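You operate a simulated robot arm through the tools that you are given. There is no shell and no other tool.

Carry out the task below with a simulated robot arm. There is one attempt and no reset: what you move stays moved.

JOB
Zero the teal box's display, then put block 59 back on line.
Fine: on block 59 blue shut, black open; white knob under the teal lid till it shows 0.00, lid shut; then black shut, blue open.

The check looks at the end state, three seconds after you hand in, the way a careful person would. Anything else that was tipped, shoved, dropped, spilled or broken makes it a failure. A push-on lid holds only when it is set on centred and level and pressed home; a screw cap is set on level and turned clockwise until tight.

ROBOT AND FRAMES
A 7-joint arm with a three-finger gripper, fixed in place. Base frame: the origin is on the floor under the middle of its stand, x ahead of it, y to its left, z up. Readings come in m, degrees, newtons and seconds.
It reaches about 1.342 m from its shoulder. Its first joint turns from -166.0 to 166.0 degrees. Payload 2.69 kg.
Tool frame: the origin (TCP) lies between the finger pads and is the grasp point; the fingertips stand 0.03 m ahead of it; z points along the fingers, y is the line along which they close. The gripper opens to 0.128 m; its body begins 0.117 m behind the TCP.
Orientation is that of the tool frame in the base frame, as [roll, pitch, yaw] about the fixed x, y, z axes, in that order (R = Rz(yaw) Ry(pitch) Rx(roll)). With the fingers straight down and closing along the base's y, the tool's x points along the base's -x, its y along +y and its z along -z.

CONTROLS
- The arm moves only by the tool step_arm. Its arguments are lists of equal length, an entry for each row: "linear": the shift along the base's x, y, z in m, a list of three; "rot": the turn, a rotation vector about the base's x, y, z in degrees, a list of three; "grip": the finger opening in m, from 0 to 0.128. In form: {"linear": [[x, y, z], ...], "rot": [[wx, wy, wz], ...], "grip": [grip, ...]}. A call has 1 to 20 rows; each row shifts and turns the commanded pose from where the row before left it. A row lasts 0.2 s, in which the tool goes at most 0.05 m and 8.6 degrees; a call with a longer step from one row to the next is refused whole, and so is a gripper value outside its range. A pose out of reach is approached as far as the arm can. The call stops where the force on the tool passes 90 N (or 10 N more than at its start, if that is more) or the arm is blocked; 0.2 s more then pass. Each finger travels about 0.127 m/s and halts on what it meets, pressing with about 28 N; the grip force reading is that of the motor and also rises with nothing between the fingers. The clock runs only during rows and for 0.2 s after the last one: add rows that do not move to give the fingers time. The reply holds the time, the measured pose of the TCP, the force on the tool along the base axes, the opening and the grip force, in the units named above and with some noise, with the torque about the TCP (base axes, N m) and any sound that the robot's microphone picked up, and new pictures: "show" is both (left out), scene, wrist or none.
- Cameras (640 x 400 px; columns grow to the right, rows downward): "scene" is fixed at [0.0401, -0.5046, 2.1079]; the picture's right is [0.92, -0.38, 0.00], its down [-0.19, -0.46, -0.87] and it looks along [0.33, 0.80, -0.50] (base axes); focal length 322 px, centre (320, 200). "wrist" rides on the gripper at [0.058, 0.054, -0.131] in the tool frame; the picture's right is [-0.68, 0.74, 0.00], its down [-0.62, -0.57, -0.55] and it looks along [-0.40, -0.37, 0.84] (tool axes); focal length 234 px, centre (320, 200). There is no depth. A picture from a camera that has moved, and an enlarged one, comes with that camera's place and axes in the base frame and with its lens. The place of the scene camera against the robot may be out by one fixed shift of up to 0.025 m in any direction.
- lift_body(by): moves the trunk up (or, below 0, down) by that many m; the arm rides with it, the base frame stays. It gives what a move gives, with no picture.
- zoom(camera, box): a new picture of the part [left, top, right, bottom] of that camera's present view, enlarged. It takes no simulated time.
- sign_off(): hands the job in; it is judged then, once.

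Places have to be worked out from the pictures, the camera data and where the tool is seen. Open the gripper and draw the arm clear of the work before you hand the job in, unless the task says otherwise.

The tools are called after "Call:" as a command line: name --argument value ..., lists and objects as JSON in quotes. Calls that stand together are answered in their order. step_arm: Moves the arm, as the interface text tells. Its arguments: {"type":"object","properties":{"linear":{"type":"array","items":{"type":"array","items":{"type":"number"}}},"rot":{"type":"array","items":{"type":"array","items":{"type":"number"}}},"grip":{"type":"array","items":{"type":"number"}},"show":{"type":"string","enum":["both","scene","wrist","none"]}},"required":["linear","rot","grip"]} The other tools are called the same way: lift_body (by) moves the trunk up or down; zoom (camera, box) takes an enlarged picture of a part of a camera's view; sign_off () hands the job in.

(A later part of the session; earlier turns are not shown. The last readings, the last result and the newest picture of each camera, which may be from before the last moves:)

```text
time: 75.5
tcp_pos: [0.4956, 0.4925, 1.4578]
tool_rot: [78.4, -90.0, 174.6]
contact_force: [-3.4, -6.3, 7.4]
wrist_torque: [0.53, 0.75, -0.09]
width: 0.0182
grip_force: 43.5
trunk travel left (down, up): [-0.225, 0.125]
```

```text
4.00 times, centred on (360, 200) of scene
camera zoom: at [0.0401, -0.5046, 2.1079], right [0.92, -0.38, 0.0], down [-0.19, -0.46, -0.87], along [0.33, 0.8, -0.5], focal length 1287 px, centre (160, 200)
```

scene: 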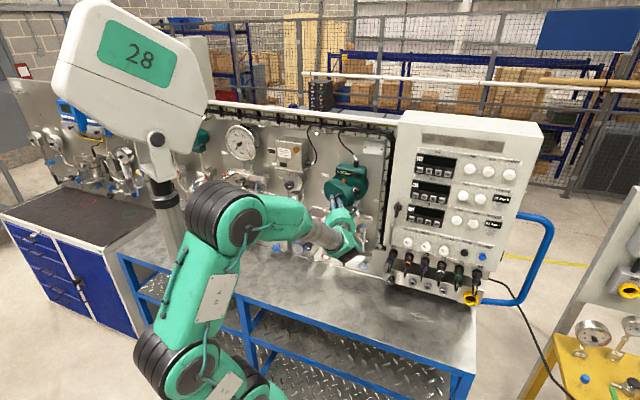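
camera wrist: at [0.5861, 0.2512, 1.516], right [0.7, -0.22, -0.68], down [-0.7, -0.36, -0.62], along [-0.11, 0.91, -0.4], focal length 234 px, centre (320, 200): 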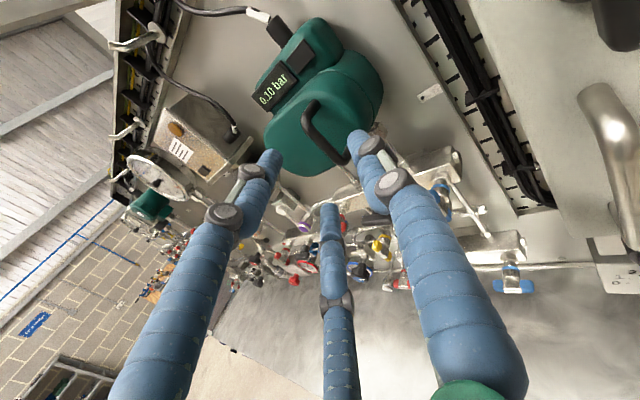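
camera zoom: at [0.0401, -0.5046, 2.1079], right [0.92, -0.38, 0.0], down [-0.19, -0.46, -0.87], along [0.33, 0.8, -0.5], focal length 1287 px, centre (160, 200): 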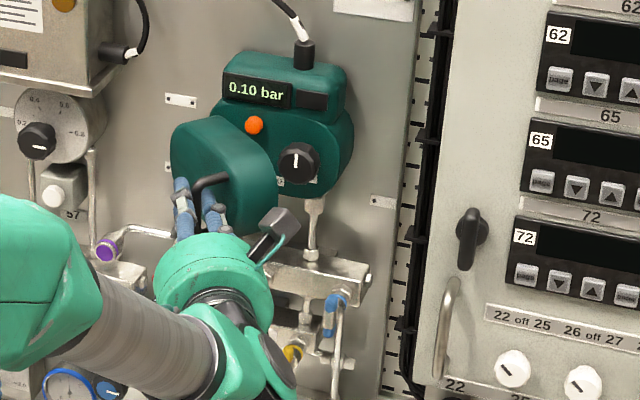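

The lid is about 48° open and stays under control. I'll release slightly, slide the fingers out along the lid face, then close them and go round to the lid's inner side on the right.

Call:
step_arm --linear '[[0, 0, 0], [-0.0073, -0.0239, 0], [-0.0073, -0.0239, 0], [0, -0.01, 0], [0, 0, 0]]' --rot '[[0, 0, 0], [0, 0, 0], [0, 0, 0], [0, 0, 0], [0, 0, 0]]' --grip '[0.034, 0.034, 0.034, 0.034, 0.034]' --show "scene"

Call:
zoom --camera "wrist" --box '[200, 20, 440, 220]'

Call:
zoom --camera "scene" --box '[310, 150, 410, 250]'

```text
time: 76.7
tcp_pos: [0.4807, 0.4372, 1.4559]
tool_rot: [90.4, -89.9, 162.5]
contact_force: [-0.3, 0.1, 0.4]
wrist_torque: [0.04, -0.02, 0.04]
width: 0.0339
grip_force: 0.1
trunk travel left (down, up): [-0.225, 0.125]
```

scene: 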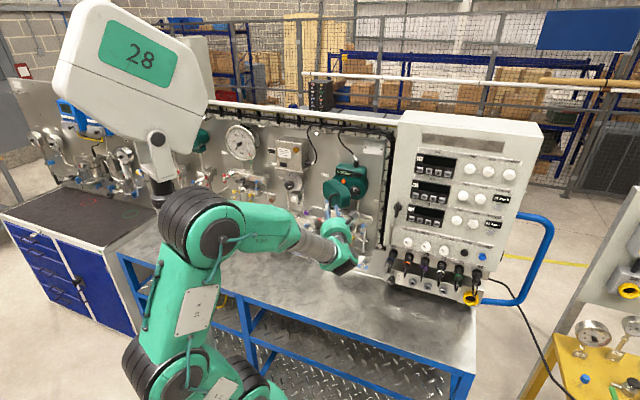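

```text
2.00 times, centred on (320, 120) of wrist
camera zoom: at [0.4937, 0.2964, 1.514], right [0.71, -0.22, -0.68], down [-0.7, -0.36, -0.62], along [-0.11, 0.91, -0.4], focal length 468 px, centre (320, 360)
```

zoom: 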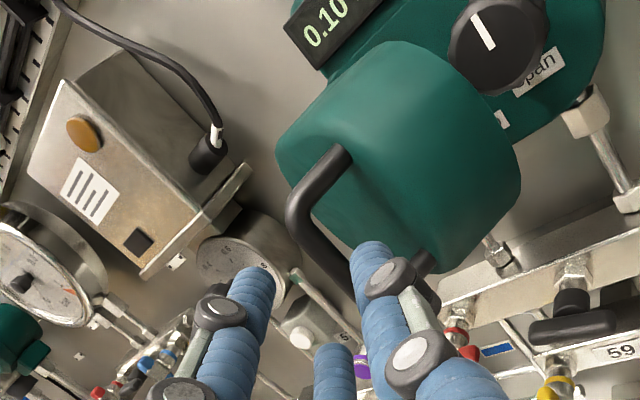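

```text
4.00 times, centred on (360, 200) of scene
camera zoom: at [0.0401, -0.5046, 2.1079], right [0.92, -0.38, 0.0], down [-0.19, -0.46, -0.87], along [0.33, 0.8, -0.5], focal length 1287 px, centre (160, 200)
```

zoom: 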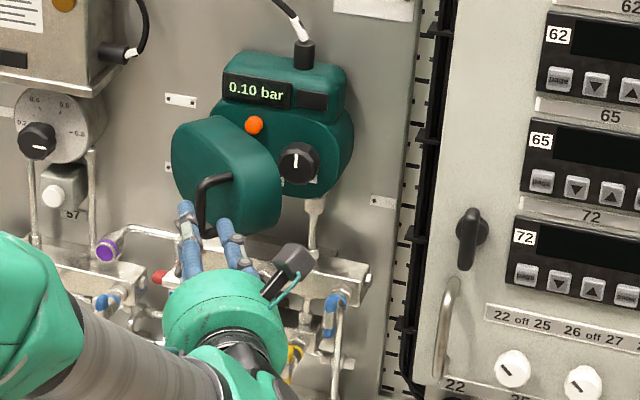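

Fingers are out of the handle and the lid stays put. Now I'll move right, close the fingers and yaw slightly more, clear of the lid's right edge.

Call:
step_arm --linear '[[0.0283, -0.0326, 0], [0.0283, -0.0326, 0], [0.0283, -0.0326, -0.003], [0, 0, 0]]' --rot '[[0, 0, 3.3], [0, 0, 3.3], [0, 0, 3.4], [0, 0, 0]]' --grip '[0.034, 0.0, 0.0, 0.0]' --show "none"

Call:
step_arm --linear '[[0.012, 0.025, 0], [0.012, 0.025, 0], [0.012, 0.025, 0], [0.012, 0.0246, 0], [0, 0, 0]]' --rot '[[0, 0, 0], [0, 0, 0], [0, 0, 0], [0, 0, 0], [0, 0, 0]]' --grip '[0, 0, 0, 0, 0]' --show "both"

Call:
zoom --camera "scene" --box '[310, 150, 410, 250]'

Call:
zoom --camera "wrist" --box '[200, 20, 440, 220]'

```text
time: 77.7
tcp_pos: [0.5669, 0.34, 1.4544]
tool_rot: [74.1, -89.9, -171.1]
contact_force: [0.3, -0.3, -0.4]
wrist_torque: [0.03, 0.0, 0.09]
width: 0.0021
grip_force: 27.3
trunk travel left (down, up): [-0.225, 0.125]
```

```text
time: 78.9
tcp_pos: [0.6155, 0.4394, 1.452]
tool_rot: [105.6, -89.8, 157.4]
contact_force: [0.4, 0.5, 0.1]
wrist_torque: [0.03, 0.0, 0.07]
width: 0.0021
grip_force: 27.6
trunk travel left (down, up): [-0.225, 0.125]
camera wrist: at [0.6525, 0.3033, 1.5106], right [0.73, -0.09, -0.68], down [-0.63, -0.48, -0.62], along [-0.26, 0.88, -0.41], focal length 234 px, centre (320, 200)
```

scene: 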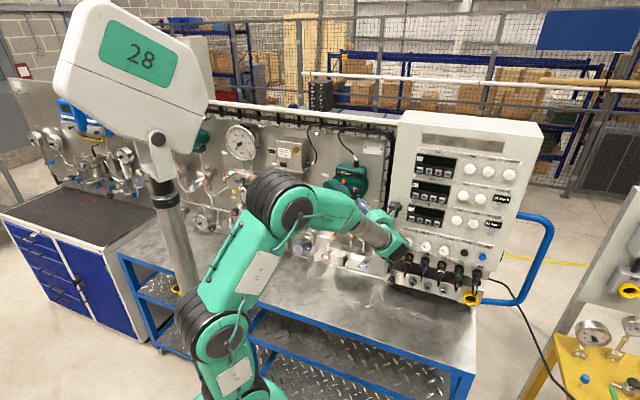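
wrist: 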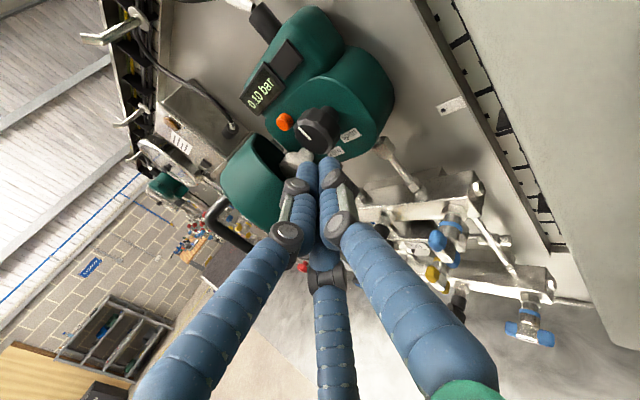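

```text
4.00 times, centred on (360, 200) of scene
camera zoom: at [0.0401, -0.5046, 2.1079], right [0.92, -0.38, 0.0], down [-0.19, -0.46, -0.87], along [0.33, 0.8, -0.5], focal length 1287 px, centre (160, 200)
```

zoom: 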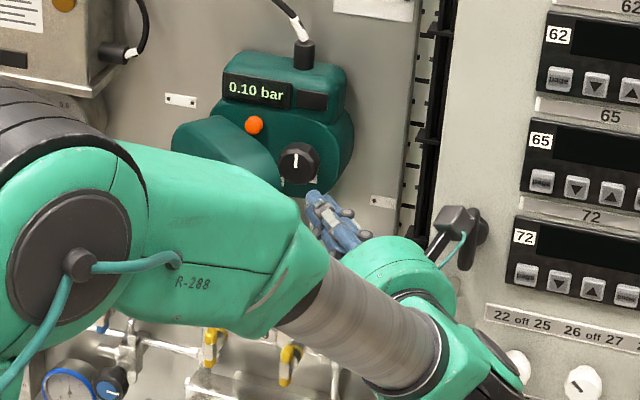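

```text
2.00 times, centred on (320, 120) of wrist
camera zoom: at [0.6525, 0.3033, 1.5106], right [0.73, -0.09, -0.68], down [-0.63, -0.48, -0.62], along [-0.26, 0.88, -0.41], focal length 468 px, centre (320, 360)
```

zoom: 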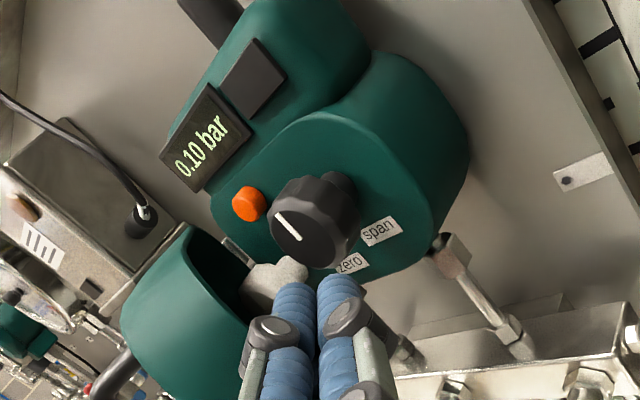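

Now I can see the layout under the lid: black "span" knob, orange button, and the white "zero" knob at lower left beside the lid. With the closed fingers in front of those knobs (≥3 cm clearance), I'll push the lid's inner edge left.

Call:
step_arm --linear '[[-0.009, 0.0073, 0], [-0.009, 0.0073, 0], [-0.009, 0.0073, 0], [-0.009, 0.0073, 0], [-0.0106, 0.0066, 0], [-0.0106, 0.0066, 0], [-0.0106, 0.0066, 0]]' --rot '[[0, 0, 0], [0, 0, 0], [0, 0, 0], [0, 0, 0], [0, 0, 0], [0, 0, 0], [0, 0, 0]]' --grip '[0, 0, 0, 0, 0, 0, 0]' --show "none"

Call:
zoom --camera "wrist" --box '[200, 20, 440, 220]'

Call:
zoom --camera "scene" --box '[310, 150, 410, 250]'

```text
time: 80.5
tcp_pos: [0.5483, 0.4894, 1.4539]
tool_rot: [92.5, -90.0, 170.5]
contact_force: [0.1, 0.7, -0.7]
wrist_torque: [0.03, 0.01, -0.02]
width: 0.0022
grip_force: 28.3
trunk travel left (down, up): [-0.225, 0.125]
```

```text
2.00 times, centred on (320, 120) of wrist
camera zoom: at [0.585, 0.3531, 1.5108], right [0.73, -0.09, -0.68], down [-0.63, -0.47, -0.62], along [-0.26, 0.88, -0.4], focal length 468 px, centre (320, 360)
```

zoom: 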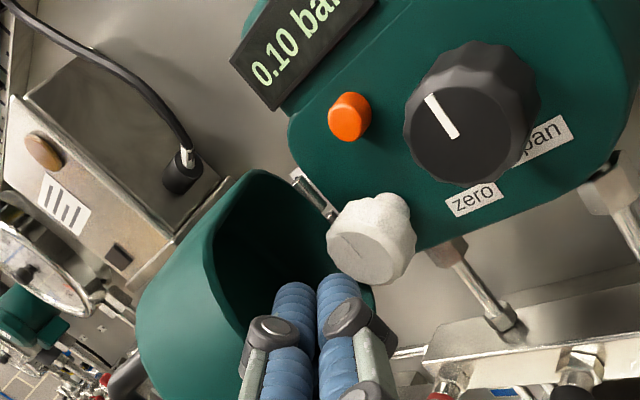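

```text
4.00 times, centred on (360, 200) of scene
camera zoom: at [0.0401, -0.5046, 2.1079], right [0.92, -0.38, 0.0], down [-0.19, -0.46, -0.87], along [0.33, 0.8, -0.5], focal length 1287 px, centre (160, 200)
```

zoom: 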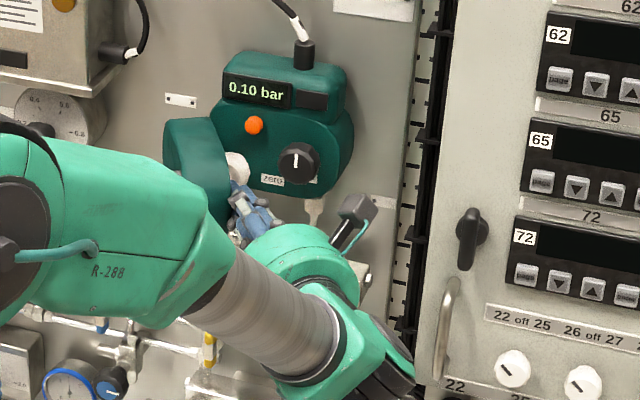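

The white zero knob is now plainly visible at lower left, and the lid is at ~75°. Continuing to push the lid past 90°.

Call:
step_arm --linear '[[-0.0106, 0.0066, 0], [-0.0106, 0.0066, 0], [-0.0106, 0.0066, 0], [-0.0106, 0.0066, 0], [-0.0106, 0.0082, 0], [-0.0106, 0.0082, 0], [-0.0106, 0.0082, 0]]' --rot '[[0, 0, 0], [0, 0, 0], [0, 0, 0], [0, 0, 0], [0, 0, 0], [0, 0, 0], [0, 0, 0]]' --grip '[0, 0, 0, 0, 0, 0, 0]' --show "none"

Call:
zoom --camera "wrist" --box '[200, 20, 440, 220]'

Call:
zoom --camera "scene" --box '[310, 150, 410, 250]'

```text
time: 82.1
tcp_pos: [0.4718, 0.5391, 1.4524]
tool_rot: [96.6, -90.0, 166.3]
contact_force: [0.4, 0.3, 0.2]
wrist_torque: [0.02, 0.03, 0.01]
width: 0.0022
grip_force: 28.7
trunk travel left (down, up): [-0.225, 0.125]
```

```text
2.00 times, centred on (320, 120) of wrist
camera zoom: at [0.5096, 0.4024, 1.5111], right [0.73, -0.09, -0.67], down [-0.63, -0.48, -0.62], along [-0.26, 0.88, -0.41], focal length 468 px, centre (320, 360)
```

zoom: 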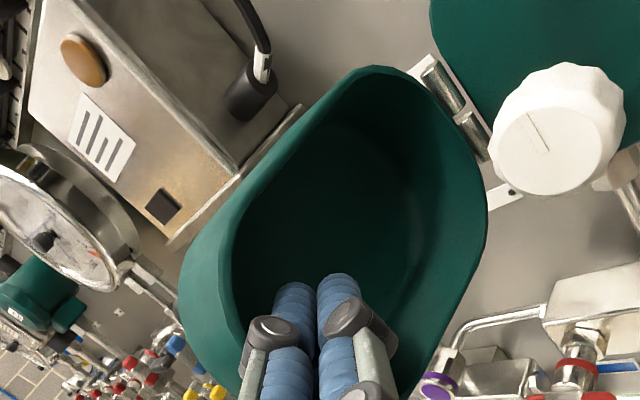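

```text
4.00 times, centred on (360, 200) of scene
camera zoom: at [0.0401, -0.5046, 2.1079], right [0.92, -0.38, 0.0], down [-0.19, -0.46, -0.87], along [0.33, 0.8, -0.5], focal length 1287 px, centre (160, 200)
```

zoom: 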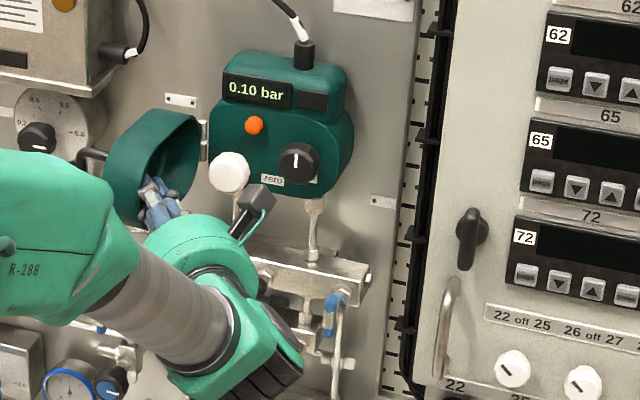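

The lid is open to roughly 115°, clear of its neighbours. The zero knob's front is at e≈−0.009, d≈0.826, z≈1.434, radius ~2.2 cm, height ~2.8 cm. I'll withdraw right and drop below the knob, planning to roll its fluted rim from underneath with the closed fingertips, which works with the tool yawed.

Call:
step_arm --linear '[[0.011, -0.0135, 0], [0.011, -0.0135, 0], [0.0112, -0.0133, 0], [0, 0, -0.025], [0, 0, -0.026], [0, 0, -0.026], [0, 0, 0]]' --rot '[[0, 0, -2], [0, 0, -2], [0, 0, -1], [0, 0, 0], [0, 0, 0], [0, 0, 0], [0, 0, 0]]' --grip '[0, 0, 0, 0, 0, 0, 0]' --show "both"

Call:
zoom --camera "wrist" --box '[220, 20, 420, 200]'

Call:
zoom --camera "scene" --box '[310, 150, 410, 250]'

```text
time: 83.7
tcp_pos: [0.5068, 0.4988, 1.3754]
tool_rot: [91.9, -89.9, 166.0]
contact_force: [-0.1, 0.6, 0.0]
wrist_torque: [0.0, 0.03, 0.02]
width: 0.002
grip_force: 27.7
trunk travel left (down, up): [-0.225, 0.125]
camera wrist: at [0.5329, 0.36, 1.4337], right [0.72, -0.15, -0.68], down [-0.67, -0.42, -0.62], along [-0.19, 0.9, -0.4], focal length 234 px, centre (320, 200)
```

scene: 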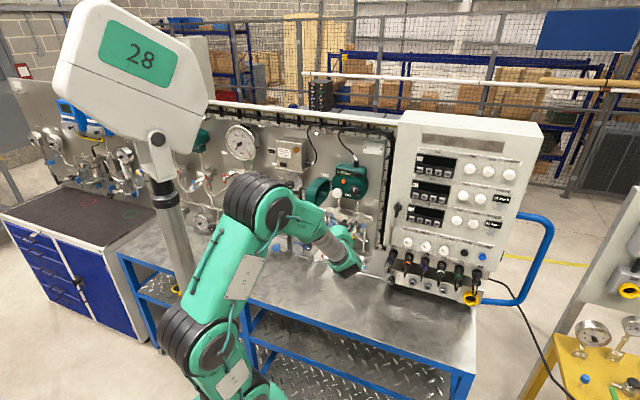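
wrist: 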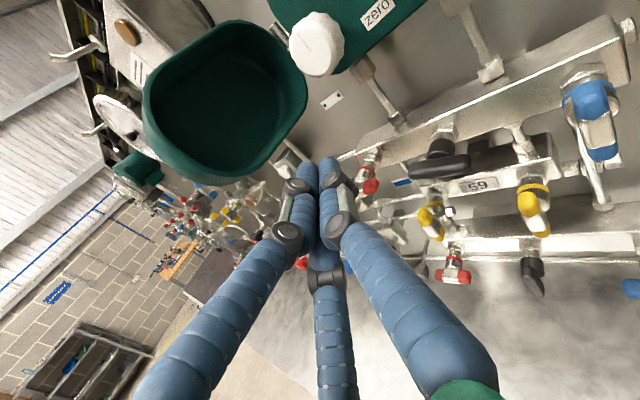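

```text
2.22 times, centred on (320, 110) of wrist
camera zoom: at [0.5329, 0.36, 1.4337], right [0.72, -0.15, -0.68], down [-0.67, -0.42, -0.62], along [-0.19, 0.9, -0.4], focal length 520 px, centre (320, 400)
```

zoom: 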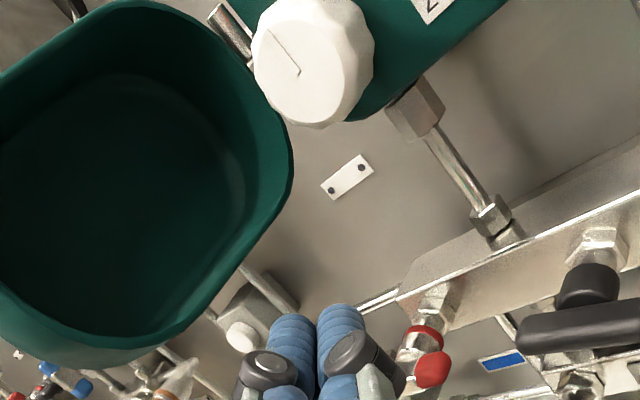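

```text
4.00 times, centred on (360, 200) of scene
camera zoom: at [0.0401, -0.5046, 2.1079], right [0.92, -0.38, 0.0], down [-0.19, -0.46, -0.87], along [0.33, 0.8, -0.5], focal length 1287 px, centre (160, 200)
```

zoom: 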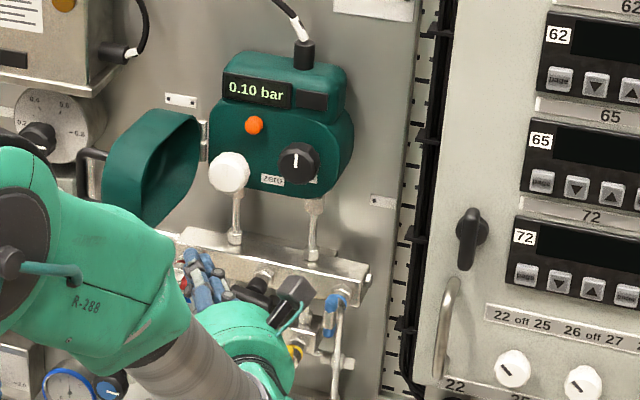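

Clear view of knob, lid and display. The fingertips are under the knob's line, so I'll advance ~0.1 m along the panel normal to slip beneath the knob.

Call:
step_arm --linear '[[0.018, 0.018, 0], [0.018, 0.018, 0], [0.017, 0.017, 0], [0.017, 0.017, 0], [0, 0, 0]]' --rot '[[0, 0, 0], [0, 0, 0], [0, 0, 0], [0, 0, 0], [0, 0, 0]]' --grip '[0, 0, 0, 0, 0]' --show "none"

Call:
zoom --camera "wrist" --box '[220, 20, 420, 200]'

Call:
zoom --camera "scene" --box '[320, 160, 380, 220]'

```text
time: 84.9
tcp_pos: [0.577, 0.5679, 1.3743]
tool_rot: [114.6, -89.9, 143.4]
contact_force: [0.5, 1.1, 0.0]
wrist_torque: [0.04, 0.01, 0.04]
width: 0.0021
grip_force: 27.6
trunk travel left (down, up): [-0.225, 0.125]
```

```text
2.22 times, centred on (320, 110) of wrist
camera zoom: at [0.6026, 0.4292, 1.4329], right [0.72, -0.15, -0.68], down [-0.67, -0.42, -0.62], along [-0.19, 0.89, -0.41], focal length 520 px, centre (320, 400)
```

zoom: 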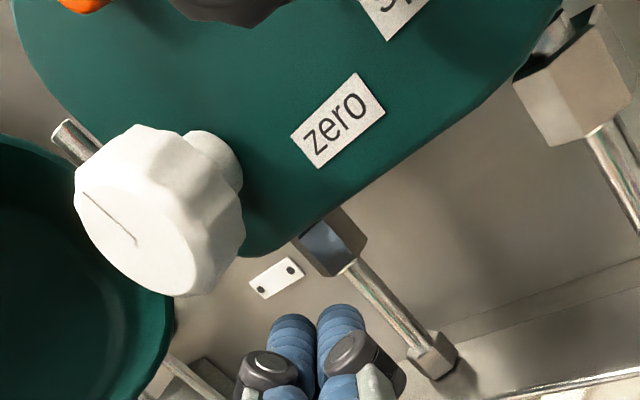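

```text
6.67 times, centred on (350, 190) of scene
camera zoom: at [0.0401, -0.5046, 2.1079], right [0.92, -0.38, 0.0], down [-0.19, -0.46, -0.87], along [0.33, 0.8, -0.5], focal length 2145 px, centre (120, 267)
```

zoom: 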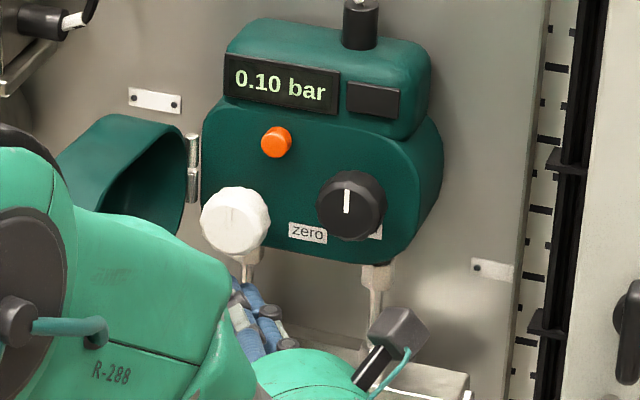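

The fingertips are directly below the knob. I'll raise slowly until I feel contact with the rim.

Call:
step_arm --linear '[[0, 0, 0.005], [0, 0, 0.005], [0, 0, 0.003], [0, 0, 0]]' --rot '[[0, 0, 0], [0, 0, 0], [0, 0, 0], [0, 0, 0]]' --grip '[0, 0, 0, 0]' --show "none"

Call:
step_arm --linear '[[0, 0, 0.002], [0, 0, 0.002], [0, 0, 0]]' --rot '[[0, 0, 0], [0, 0, 0], [0, 0, 0]]' --grip '[0, 0, 0]' --show "none"

Call:
zoom --camera "wrist" --box '[220, 20, 420, 200]'

```text
time: 85.9
tcp_pos: [0.5756, 0.5702, 1.3902]
tool_rot: [99.6, -89.9, 158.2]
contact_force: [0.3, -0.1, -0.4]
wrist_torque: [-0.03, -0.01, 0.03]
width: 0.0023
grip_force: 28.2
trunk travel left (down, up): [-0.225, 0.125]
```

```text
time: 86.7
tcp_pos: [0.5758, 0.5684, 1.3943]
tool_rot: [99.3, -89.9, 158.7]
contact_force: [-1.0, 0.1, 1.4]
wrist_torque: [0.02, -0.02, 0.05]
width: 0.0021
grip_force: 27.5
trunk travel left (down, up): [-0.225, 0.125]
```

```text
2.22 times, centred on (320, 110) of wrist
camera zoom: at [0.6012, 0.4303, 1.4521], right [0.72, -0.15, -0.68], down [-0.67, -0.42, -0.62], along [-0.19, 0.89, -0.4], focal length 520 px, centre (320, 400)
```

zoom: 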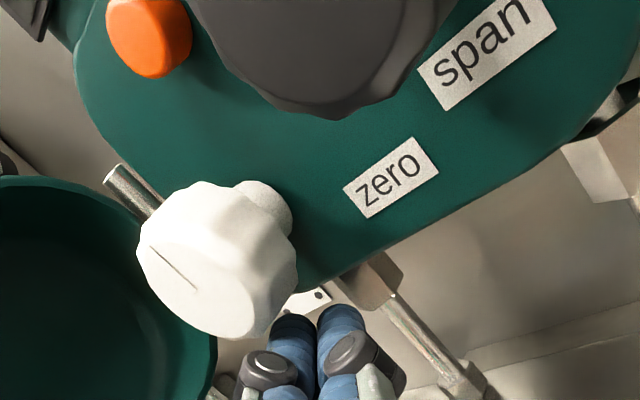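

Very close but no contact yet. Continue raising in 2 mm steps.

Call:
step_arm --linear '[[0, 0, 0.002], [0, 0, 0.002], [0, 0, 0]]' --rot '[[0, 0, 0], [0, 0, 0], [0, 0, 0]]' --grip '[0, 0, 0]' --show "none"

Call:
step_arm --linear '[[0, 0, 0.002], [0, 0, 0.002], [0, 0, 0]]' --rot '[[0, 0, 0], [0, 0, 0], [0, 0, 0]]' --grip '[0, 0, 0]' --show "none"

Call:
zoom --camera "wrist" --box '[220, 20, 420, 200]'

```text
time: 87.5
tcp_pos: [0.5763, 0.5703, 1.3966]
tool_rot: [96.0, -89.9, 161.9]
contact_force: [0.3, -0.1, 0.6]
wrist_torque: [-0.02, 0.01, 0.02]
width: 0.0024
grip_force: 27.6
trunk travel left (down, up): [-0.225, 0.125]
```

```text
time: 88.3
tcp_pos: [0.5768, 0.57, 1.3968]
tool_rot: [177.9, -89.8, 80.0]
contact_force: [-4.6, -4.4, -16.1]
wrist_torque: [-0.07, -0.12, 0.07]
width: 0.0022
grip_force: 27.9
trunk travel left (down, up): [-0.225, 0.125]
```

```text
2.22 times, centred on (320, 110) of wrist
camera zoom: at [0.6017, 0.4312, 1.4577], right [0.72, -0.16, -0.68], down [-0.67, -0.42, -0.61], along [-0.19, 0.89, -0.41], focal length 520 px, centre (320, 400)
```

zoom: 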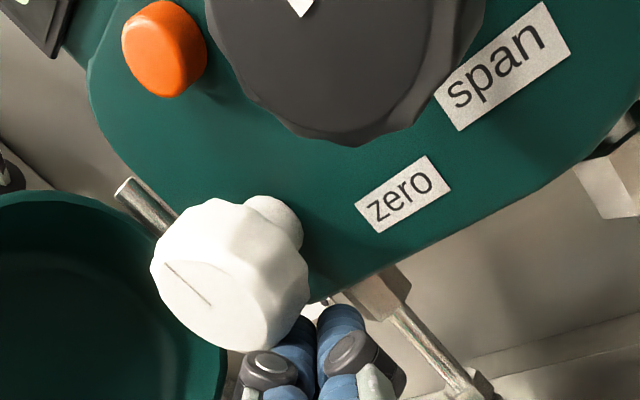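

Contact at ~16 N. I'll ease 1 mm and roll the rim 5 mm to the right (counter-clockwise turn) to see how the display responds.

Call:
step_arm --linear '[[0, 0, -0.001], [0.0018, -0.0018, 0], [0.0018, -0.0018, 0], [0, 0, 0]]' --rot '[[0, 0, 0], [0, 0, 0], [0, 0, 0], [0, 0, 0]]' --grip '[0, 0, 0, 0]' --show "none"

Call:
zoom --camera "wrist" --box '[220, 20, 420, 200]'

Call:
zoom --camera "scene" --box '[320, 160, 380, 220]'

```text
time: 89.3
tcp_pos: [0.5797, 0.5659, 1.3985]
tool_rot: [151.7, -89.9, 106.3]
contact_force: [-3.3, 0.3, -15.9]
wrist_torque: [-0.41, -0.06, 0.07]
width: 0.0019
grip_force: 27.8
trunk travel left (down, up): [-0.225, 0.125]
```

```text
2.22 times, centred on (320, 110) of wrist
camera zoom: at [0.6051, 0.4264, 1.4572], right [0.72, -0.16, -0.68], down [-0.67, -0.42, -0.62], along [-0.19, 0.89, -0.41], focal length 520 px, centre (320, 400)
```

zoom: 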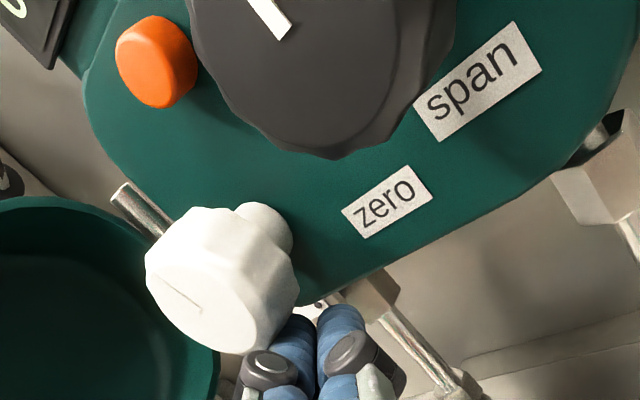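

```text
6.67 times, centred on (350, 190) of scene
camera zoom: at [0.0401, -0.5046, 2.1079], right [0.92, -0.38, 0.0], down [-0.19, -0.46, -0.87], along [0.33, 0.8, -0.5], focal length 2145 px, centre (120, 267)
```

zoom: 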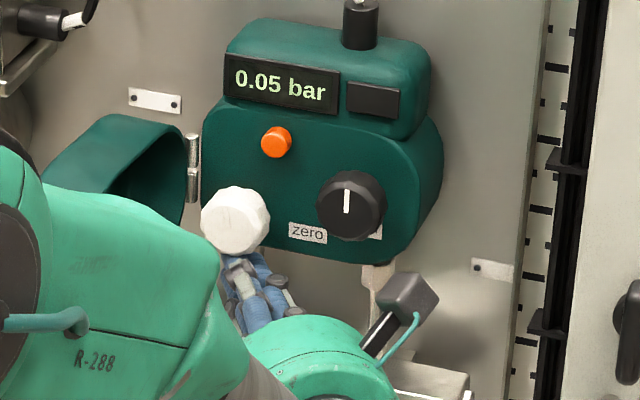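

It works: counter-clockwise lowers the reading, now 0.05 bar (about 0.01 per mm). Roll another ~3.5 mm right, then fine-tune.

Call:
step_arm --linear '[[0.0012, -0.0012, 0], [0.0012, -0.0012, 0], [0, 0, 0]]' --rot '[[0, 0, 0], [0, 0, 0], [0, 0, 0]]' --grip '[0, 0, 0]' --show "none"

Call:
zoom --camera "scene" --box '[330, 160, 370, 200]'

```text
time: 90.1
tcp_pos: [0.5806, 0.5628, 1.3989]
tool_rot: [171.5, -89.8, 86.5]
contact_force: [-7.2, -4.3, -24.2]
wrist_torque: [-0.55, -0.09, 0.07]
width: 0.0023
grip_force: 27.8
trunk travel left (down, up): [-0.225, 0.125]
```

```text
10.00 times, centred on (350, 180) of scene
camera zoom: at [0.0401, -0.5046, 2.1079], right [0.92, -0.38, 0.0], down [-0.19, -0.46, -0.87], along [0.33, 0.8, -0.5], focal length 3218 px, centre (20, 400)
```

zoom: 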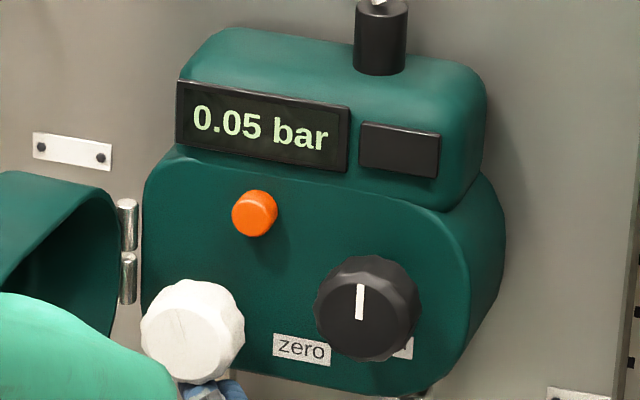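

No change this time, so the fingertip slipped on the rim. I'll drop off, go back left, re-engage and roll again.

Call:
step_arm --linear '[[0, 0, -0.006], [-0.006, 0.006, 0], [-0.002, 0.002, 0], [0, 0, 0.003], [0, 0, 0.003], [0, 0, 0]]' --rot '[[0, 0, 0], [0, 0, 0], [0, 0, 0], [0, 0, 0], [0, 0, 0], [0, 0, 0]]' --grip '[0, 0, 0, 0, 0, 0]' --show "none"

Call:
zoom --camera "scene" --box '[330, 160, 370, 200]'

Call:
zoom --camera "wrist" --box '[220, 20, 420, 200]'

```text
time: 91.5
tcp_pos: [0.5731, 0.5708, 1.3996]
tool_rot: [156.6, -89.9, 101.5]
contact_force: [-3.7, -2.2, -10.9]
wrist_torque: [-0.01, -0.12, 0.06]
width: 0.002
grip_force: 27.9
trunk travel left (down, up): [-0.225, 0.125]
```

```text
10.00 times, centred on (350, 180) of scene
camera zoom: at [0.0401, -0.5046, 2.1079], right [0.92, -0.38, 0.0], down [-0.19, -0.46, -0.87], along [0.33, 0.8, -0.5], focal length 3218 px, centre (20, 400)
```

zoom: 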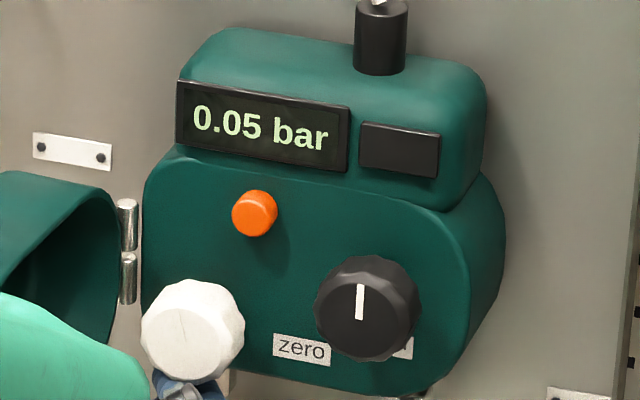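

```text
2.22 times, centred on (320, 110) of wrist
camera zoom: at [0.5988, 0.4326, 1.4578], right [0.72, -0.16, -0.68], down [-0.67, -0.42, -0.62], along [-0.19, 0.89, -0.41], focal length 520 px, centre (320, 400)
```

zoom: 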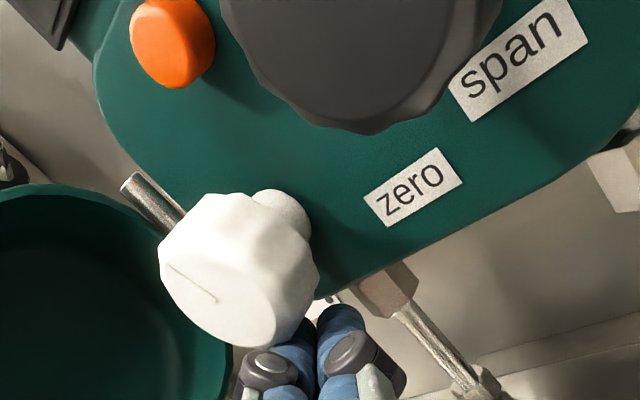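

Re-engaged with ~11 N. Rolling right in small steps.

Call:
step_arm --linear '[[0.001, -0.001, 0], [0.001, -0.001, 0], [0.001, -0.001, 0], [0, 0, 0]]' --rot '[[0, 0, 0], [0, 0, 0], [0, 0, 0], [0, 0, 0]]' --grip '[0, 0, 0, 0]' --show "none"

Call:
zoom --camera "scene" --box '[330, 160, 370, 200]'

```text
time: 92.5
tcp_pos: [0.577, 0.5695, 1.3993]
tool_rot: [147.3, -90.0, 110.5]
contact_force: [-5.4, 1.7, -15.7]
wrist_torque: [-0.27, -0.09, 0.15]
width: 0.0022
grip_force: 28.1
trunk travel left (down, up): [-0.225, 0.125]
```

```text
10.00 times, centred on (350, 180) of scene
camera zoom: at [0.0401, -0.5046, 2.1079], right [0.92, -0.38, 0.0], down [-0.19, -0.46, -0.87], along [0.33, 0.8, -0.5], focal length 3218 px, centre (20, 400)
```

zoom: 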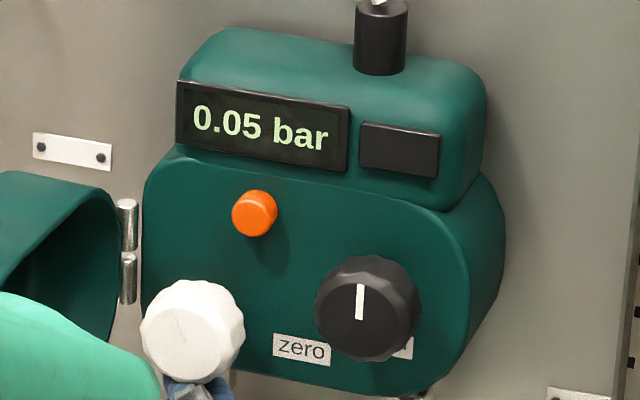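

The knob's index line seems to be turning; the display may update in steps. Continue right 3 mm more.

Call:
step_arm --linear '[[0.001, -0.001, 0], [0.001, -0.001, 0], [0, 0, 0]]' --rot '[[0, 0, 0], [0, 0, 0], [0, 0, 0]]' --grip '[0, 0, 0]' --show "none"

Call:
zoom --camera "scene" --box '[330, 160, 370, 200]'

Call:
zoom --camera "wrist" --box '[220, 20, 420, 200]'

```text
time: 93.3
tcp_pos: [0.5791, 0.5669, 1.3971]
tool_rot: [157.9, -89.9, 100.0]
contact_force: [-3.3, 0.1, -19.7]
wrist_torque: [-0.44, -0.02, -0.1]
width: 0.002
grip_force: 28.5
trunk travel left (down, up): [-0.225, 0.125]
```

```text
10.00 times, centred on (350, 180) of scene
camera zoom: at [0.0401, -0.5046, 2.1079], right [0.92, -0.38, 0.0], down [-0.19, -0.46, -0.87], along [0.33, 0.8, -0.5], focal length 3218 px, centre (20, 400)
```

zoom: 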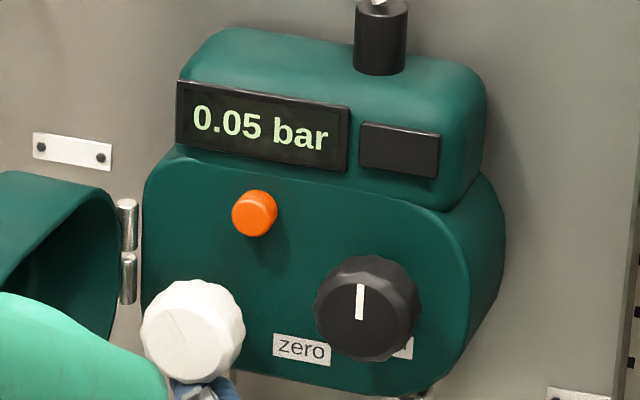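

```text
2.22 times, centred on (320, 110) of wrist
camera zoom: at [0.6049, 0.4277, 1.4573], right [0.72, -0.16, -0.68], down [-0.67, -0.42, -0.62], along [-0.19, 0.89, -0.41], focal length 520 px, centre (320, 400)
```

zoom: 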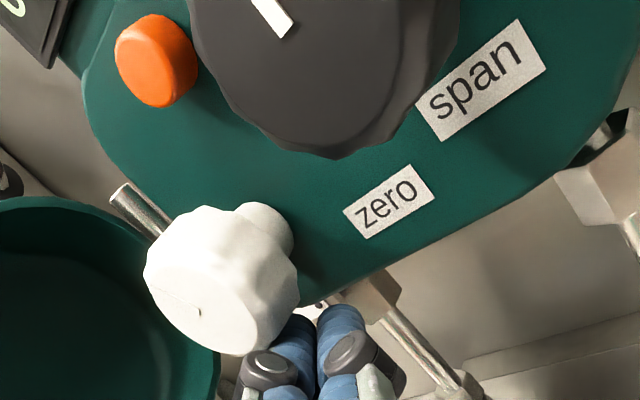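

The index line is indeed rotating counter-clockwise, so the adjustment seems stepped. I'll keep rolling a few mm more.

Call:
step_arm --linear '[[0.001, -0.001, 0], [0.001, -0.001, 0], [0.001, -0.001, 0], [0, 0, 0]]' --rot '[[0, 0, 0], [0, 0, 0], [0, 0, 0], [0, 0, 0]]' --grip '[0, 0, 0, 0]' --show "none"

Call:
zoom --camera "scene" --box '[330, 160, 370, 200]'

Call:
zoom --camera "wrist" --box '[220, 20, 420, 200]'

```text
time: 94.3
tcp_pos: [0.5839, 0.563, 1.3993]
tool_rot: [161.8, -89.9, 96.2]
contact_force: [-0.9, 1.1, -24.0]
wrist_torque: [-0.58, -0.02, -0.14]
width: 0.0021
grip_force: 28.2
trunk travel left (down, up): [-0.225, 0.125]
```

```text
10.00 times, centred on (350, 180) of scene
camera zoom: at [0.0401, -0.5046, 2.1079], right [0.92, -0.38, 0.0], down [-0.19, -0.46, -0.87], along [0.33, 0.8, -0.5], focal length 3218 px, centre (20, 400)
```

zoom: 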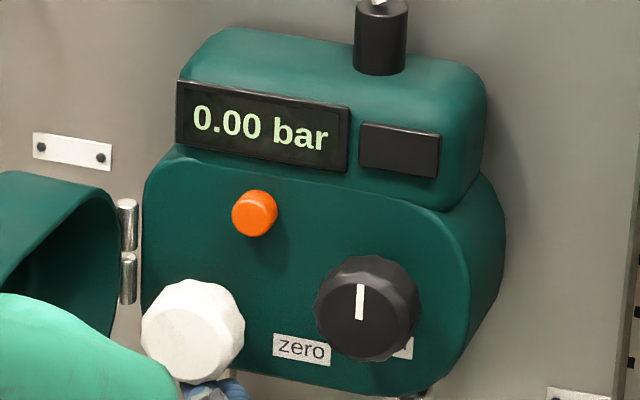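

```text
2.22 times, centred on (320, 110) of wrist
camera zoom: at [0.608, 0.4245, 1.4574], right [0.72, -0.16, -0.68], down [-0.67, -0.42, -0.61], along [-0.19, 0.89, -0.41], focal length 520 px, centre (320, 400)
```

zoom: 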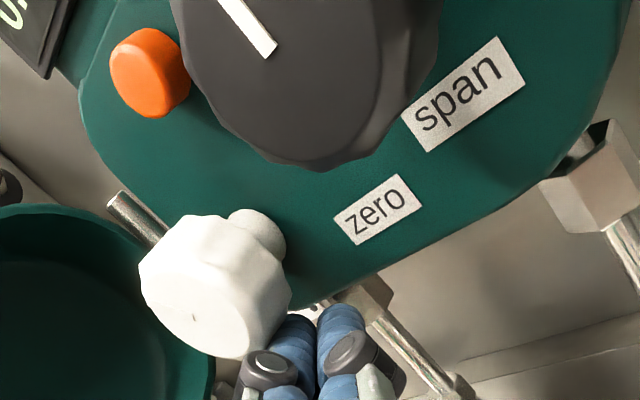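

The display reads 0.00 bar. I'll roll one more millimetre to sit clear of the step edge and check the reading holds.

Call:
step_arm --linear '[[0.0008, -0.0008, 0], [0, 0, 0]]' --rot '[[0, 0, 0], [0, 0, 0]]' --grip '[0, 0]' --show "none"

Call:
zoom --camera "scene" --box '[330, 160, 370, 200]'

Call:
zoom --camera "wrist" --box '[240, 110, 330, 180]'

```text
time: 94.9
tcp_pos: [0.5828, 0.5624, 1.3977]
tool_rot: [124.4, -89.9, 133.4]
contact_force: [2.4, 2.9, -20.0]
wrist_torque: [-0.51, 0.02, -0.14]
width: 0.0023
grip_force: 28.4
trunk travel left (down, up): [-0.225, 0.125]
```

```text
10.00 times, centred on (350, 180) of scene
camera zoom: at [0.0401, -0.5046, 2.1079], right [0.92, -0.38, 0.0], down [-0.19, -0.46, -0.87], along [0.33, 0.8, -0.5], focal length 3218 px, centre (20, 400)
```

zoom: 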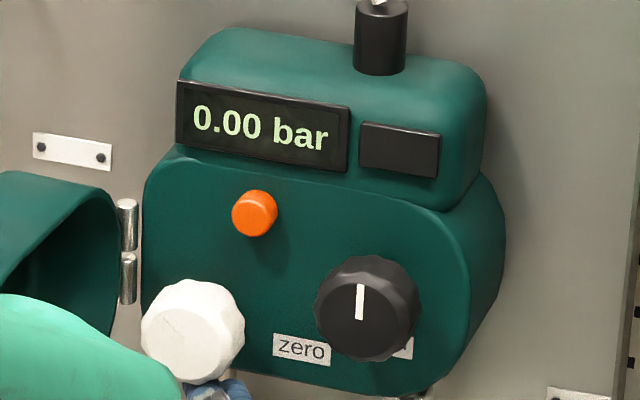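

```text
5.71 times, centred on (285, 145) of wrist
camera zoom: at [0.6088, 0.4235, 1.4574], right [0.72, -0.15, -0.68], down [-0.67, -0.42, -0.62], along [-0.19, 0.89, -0.41], focal length 1338 px, centre (520, 514)
```

zoom: 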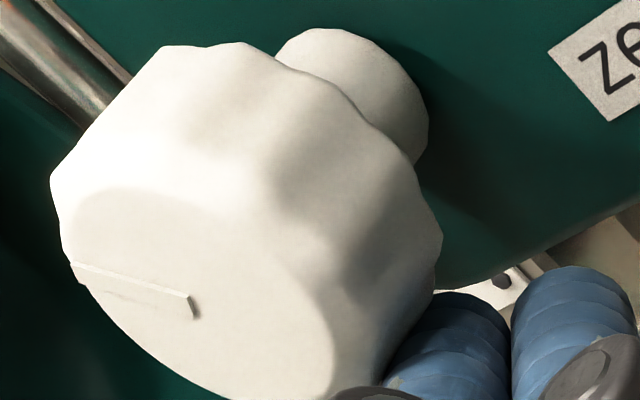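

Still 0.00. I'll drop straight down off the knob and back away, then re-check the reading.

Call:
step_arm --linear '[[0, 0, -0.004], [0, 0, -0.018], [-0.02, -0.02, 0], [-0.02, -0.02, 0], [-0.02, -0.02, 0], [-0.02, -0.02, 0]]' --rot '[[0, 0, 0], [0, 0, 0], [0, 0, 0], [0, 0, 0], [0, 0, 0], [0, 0, 0]]' --grip '[0, 0, 0, 0, 0, 0]' --show "wrist"

Call:
zoom --camera "scene" --box '[310, 150, 390, 230]'

```text
time: 96.3
tcp_pos: [0.5016, 0.4808, 1.3782]
tool_rot: [101.8, -89.9, 156.1]
contact_force: [0.7, -0.5, -0.1]
wrist_torque: [-0.01, -0.02, 0.01]
width: 0.002
grip_force: 27.8
trunk travel left (down, up): [-0.225, 0.125]
camera wrist: at [0.5275, 0.3419, 1.4363], right [0.72, -0.15, -0.68], down [-0.67, -0.42, -0.62], along [-0.19, 0.89, -0.41], focal length 234 px, centre (320, 200)
```

wrist: 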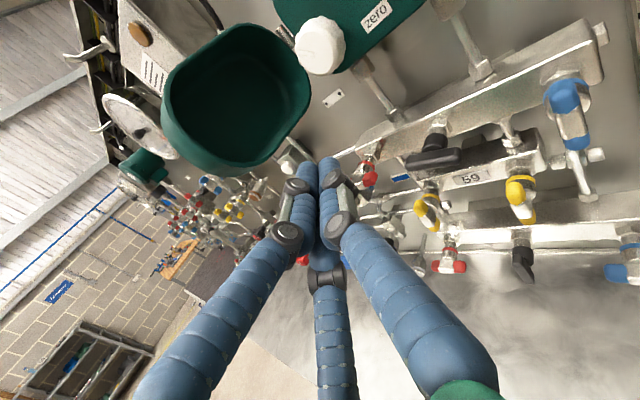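

```text
5.00 times, centred on (350, 190) of scene
camera zoom: at [0.0401, -0.5046, 2.1079], right [0.92, -0.38, 0.0], down [-0.19, -0.46, -0.87], along [0.33, 0.8, -0.5], focal length 1609 px, centre (170, 250)
```

zoom: 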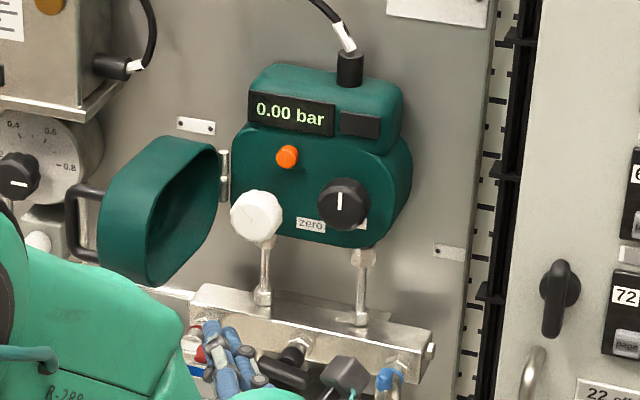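

Reading holds at 0.00. To close the lid I'll pinch its top wall (fingers inside the cup, thumb on top, so the pinch axis is parallel to the hinge) and swing it back to the right. First raise the hand and turn it to point left.

Call:
step_arm --linear '[[-0.01, -0.01, 0.04], [-0.01, -0.01, 0.04], [0, 0, 0.042], [0.005, -0.005, 0], [0.005, -0.005, 0], [0.005, -0.005, 0], [0.005, -0.005, 0], [0, 0, 0]]' --rot '[[0, 0, 0], [0, 0, 0], [0, 0, 0], [0, 0, 8], [0, 0, 8], [0, 0, 8], [0, 0, 8], [0, 0, 0]]' --grip '[0, 0, 0, 0.02, 0.05, 0.06, 0.06, 0.06]' --show "both"

```text
time: 98.1
tcp_pos: [0.5039, 0.4439, 1.4992]
tool_rot: [106.5, -90.0, -176.5]
contact_force: [1.3, 0.3, -0.2]
wrist_torque: [0.04, 0.02, 0.07]
width: 0.0603
grip_force: 0.0
trunk travel left (down, up): [-0.225, 0.125]
camera wrist: at [0.5995, 0.3375, 1.5583], right [0.69, 0.25, -0.68], down [-0.34, -0.71, -0.62], along [-0.63, 0.66, -0.4], focal length 234 px, centre (320, 200)
```

scene: 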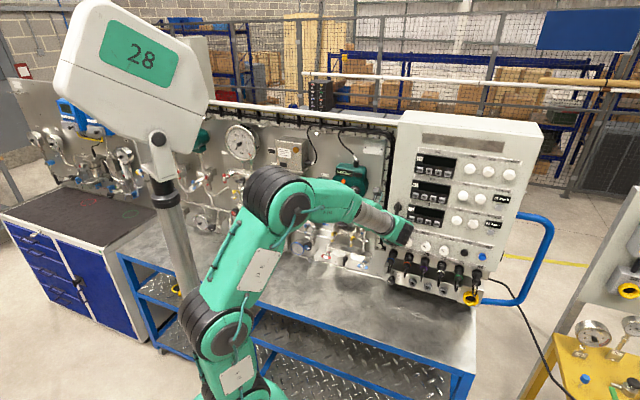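
wrist: 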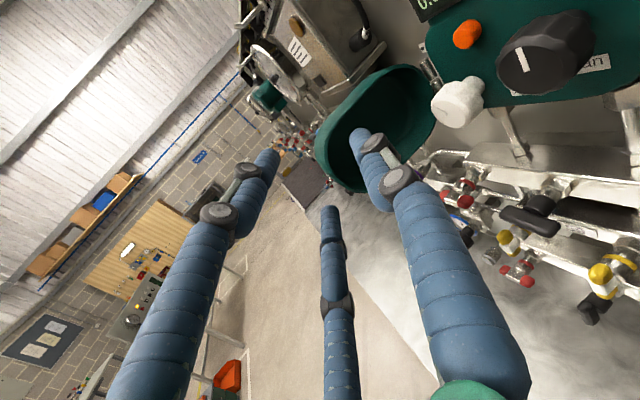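

The hand now points left (az 110°). I'll zoom on the lid to measure its rim before rolling the gripper.

Call:
zoom --camera "wrist" --box '[290, 40, 470, 200]'

Call:
zoom --camera "scene" --box '[310, 150, 390, 230]'

```text
2.50 times, centred on (380, 120) of wrist
camera zoom: at [0.5995, 0.3375, 1.5583], right [0.69, 0.25, -0.68], down [-0.34, -0.71, -0.62], along [-0.63, 0.66, -0.4], focal length 585 px, centre (170, 400)
```

zoom: 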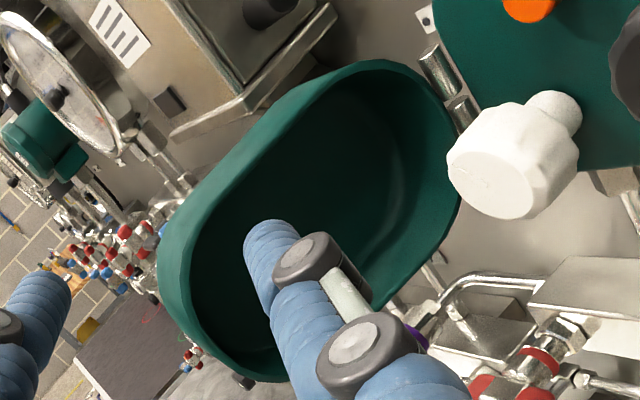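

```text
5.00 times, centred on (350, 190) of scene
camera zoom: at [0.0401, -0.5046, 2.1079], right [0.92, -0.38, 0.0], down [-0.19, -0.46, -0.87], along [0.33, 0.8, -0.5], focal length 1609 px, centre (170, 250)
```

zoom: 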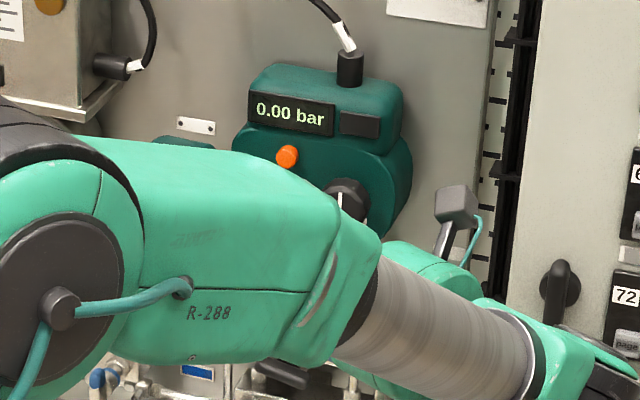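

Now roll to put the thumb on top.

Call:
step_arm --linear '[[0, 0, 0], [0, 0, 0], [0, 0, 0], [0, 0, 0], [0, 0, 0], [0, 0, 0], [0, 0, 0], [0, 0, 0], [0, 0, 0], [0, 0, 0], [0, 0, 0]]' --rot '[[2.8, -7.7, 0], [2.8, -7.7, 0], [2.8, -7.7, 0], [2.8, -7.7, 0], [2.8, -7.7, 0], [2.8, -7.7, 0], [2.8, -7.7, 0], [2.8, -7.7, 0], [2.8, -7.7, 0], [2.8, -7.7, 0], [2.76, -7.59, 0]]' --grip '[0.06, 0.06, 0.06, 0.06, 0.06, 0.06, 0.06, 0.06, 0.06, 0.06, 0.06]' --show "both"

Call:
zoom --camera "wrist" --box '[220, 60, 420, 220]'

```text
time: 100.5
tcp_pos: [0.5027, 0.4419, 1.5007]
tool_rot: [89.9, 0.4, -160.0]
contact_force: [0.3, 0.6, 0.4]
wrist_torque: [-0.01, 0.01, 0.01]
width: 0.0603
grip_force: 0.0
trunk travel left (down, up): [-0.225, 0.125]
camera wrist: at [0.4923, 0.2995, 1.5536], right [0.63, 0.23, 0.74], down [0.77, -0.3, -0.56], along [0.1, 0.92, -0.37], focal length 234 px, centre (320, 200)
```

scene: 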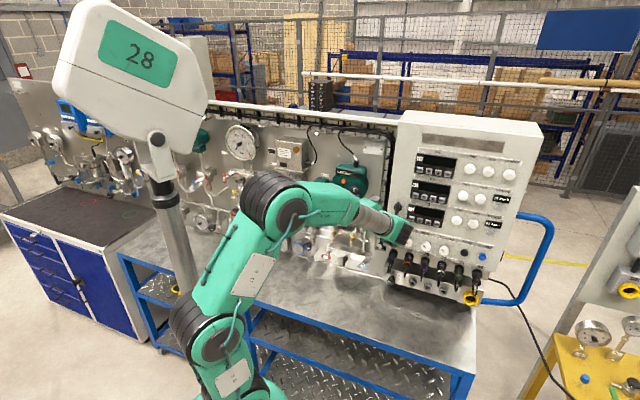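
wrist: 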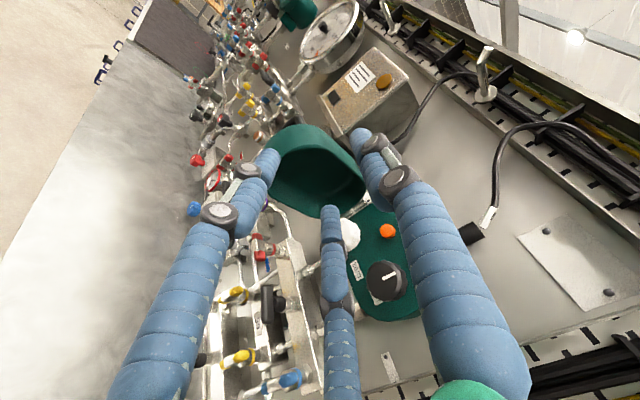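

```text
2.50 times, centred on (320, 140) of wrist
camera zoom: at [0.4923, 0.2995, 1.5536], right [0.63, 0.23, 0.74], down [0.77, -0.3, -0.56], along [0.1, 0.92, -0.37], focal length 585 px, centre (320, 350)
```

zoom: 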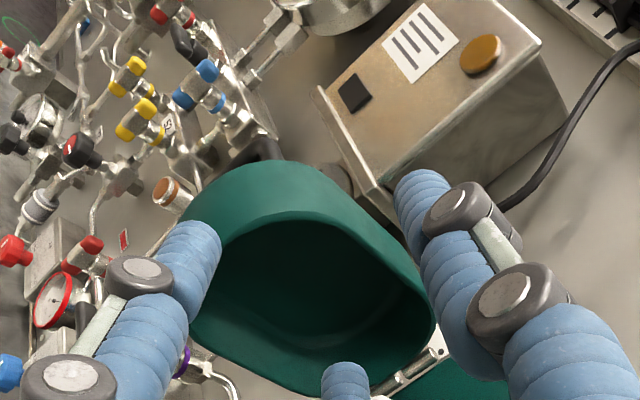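

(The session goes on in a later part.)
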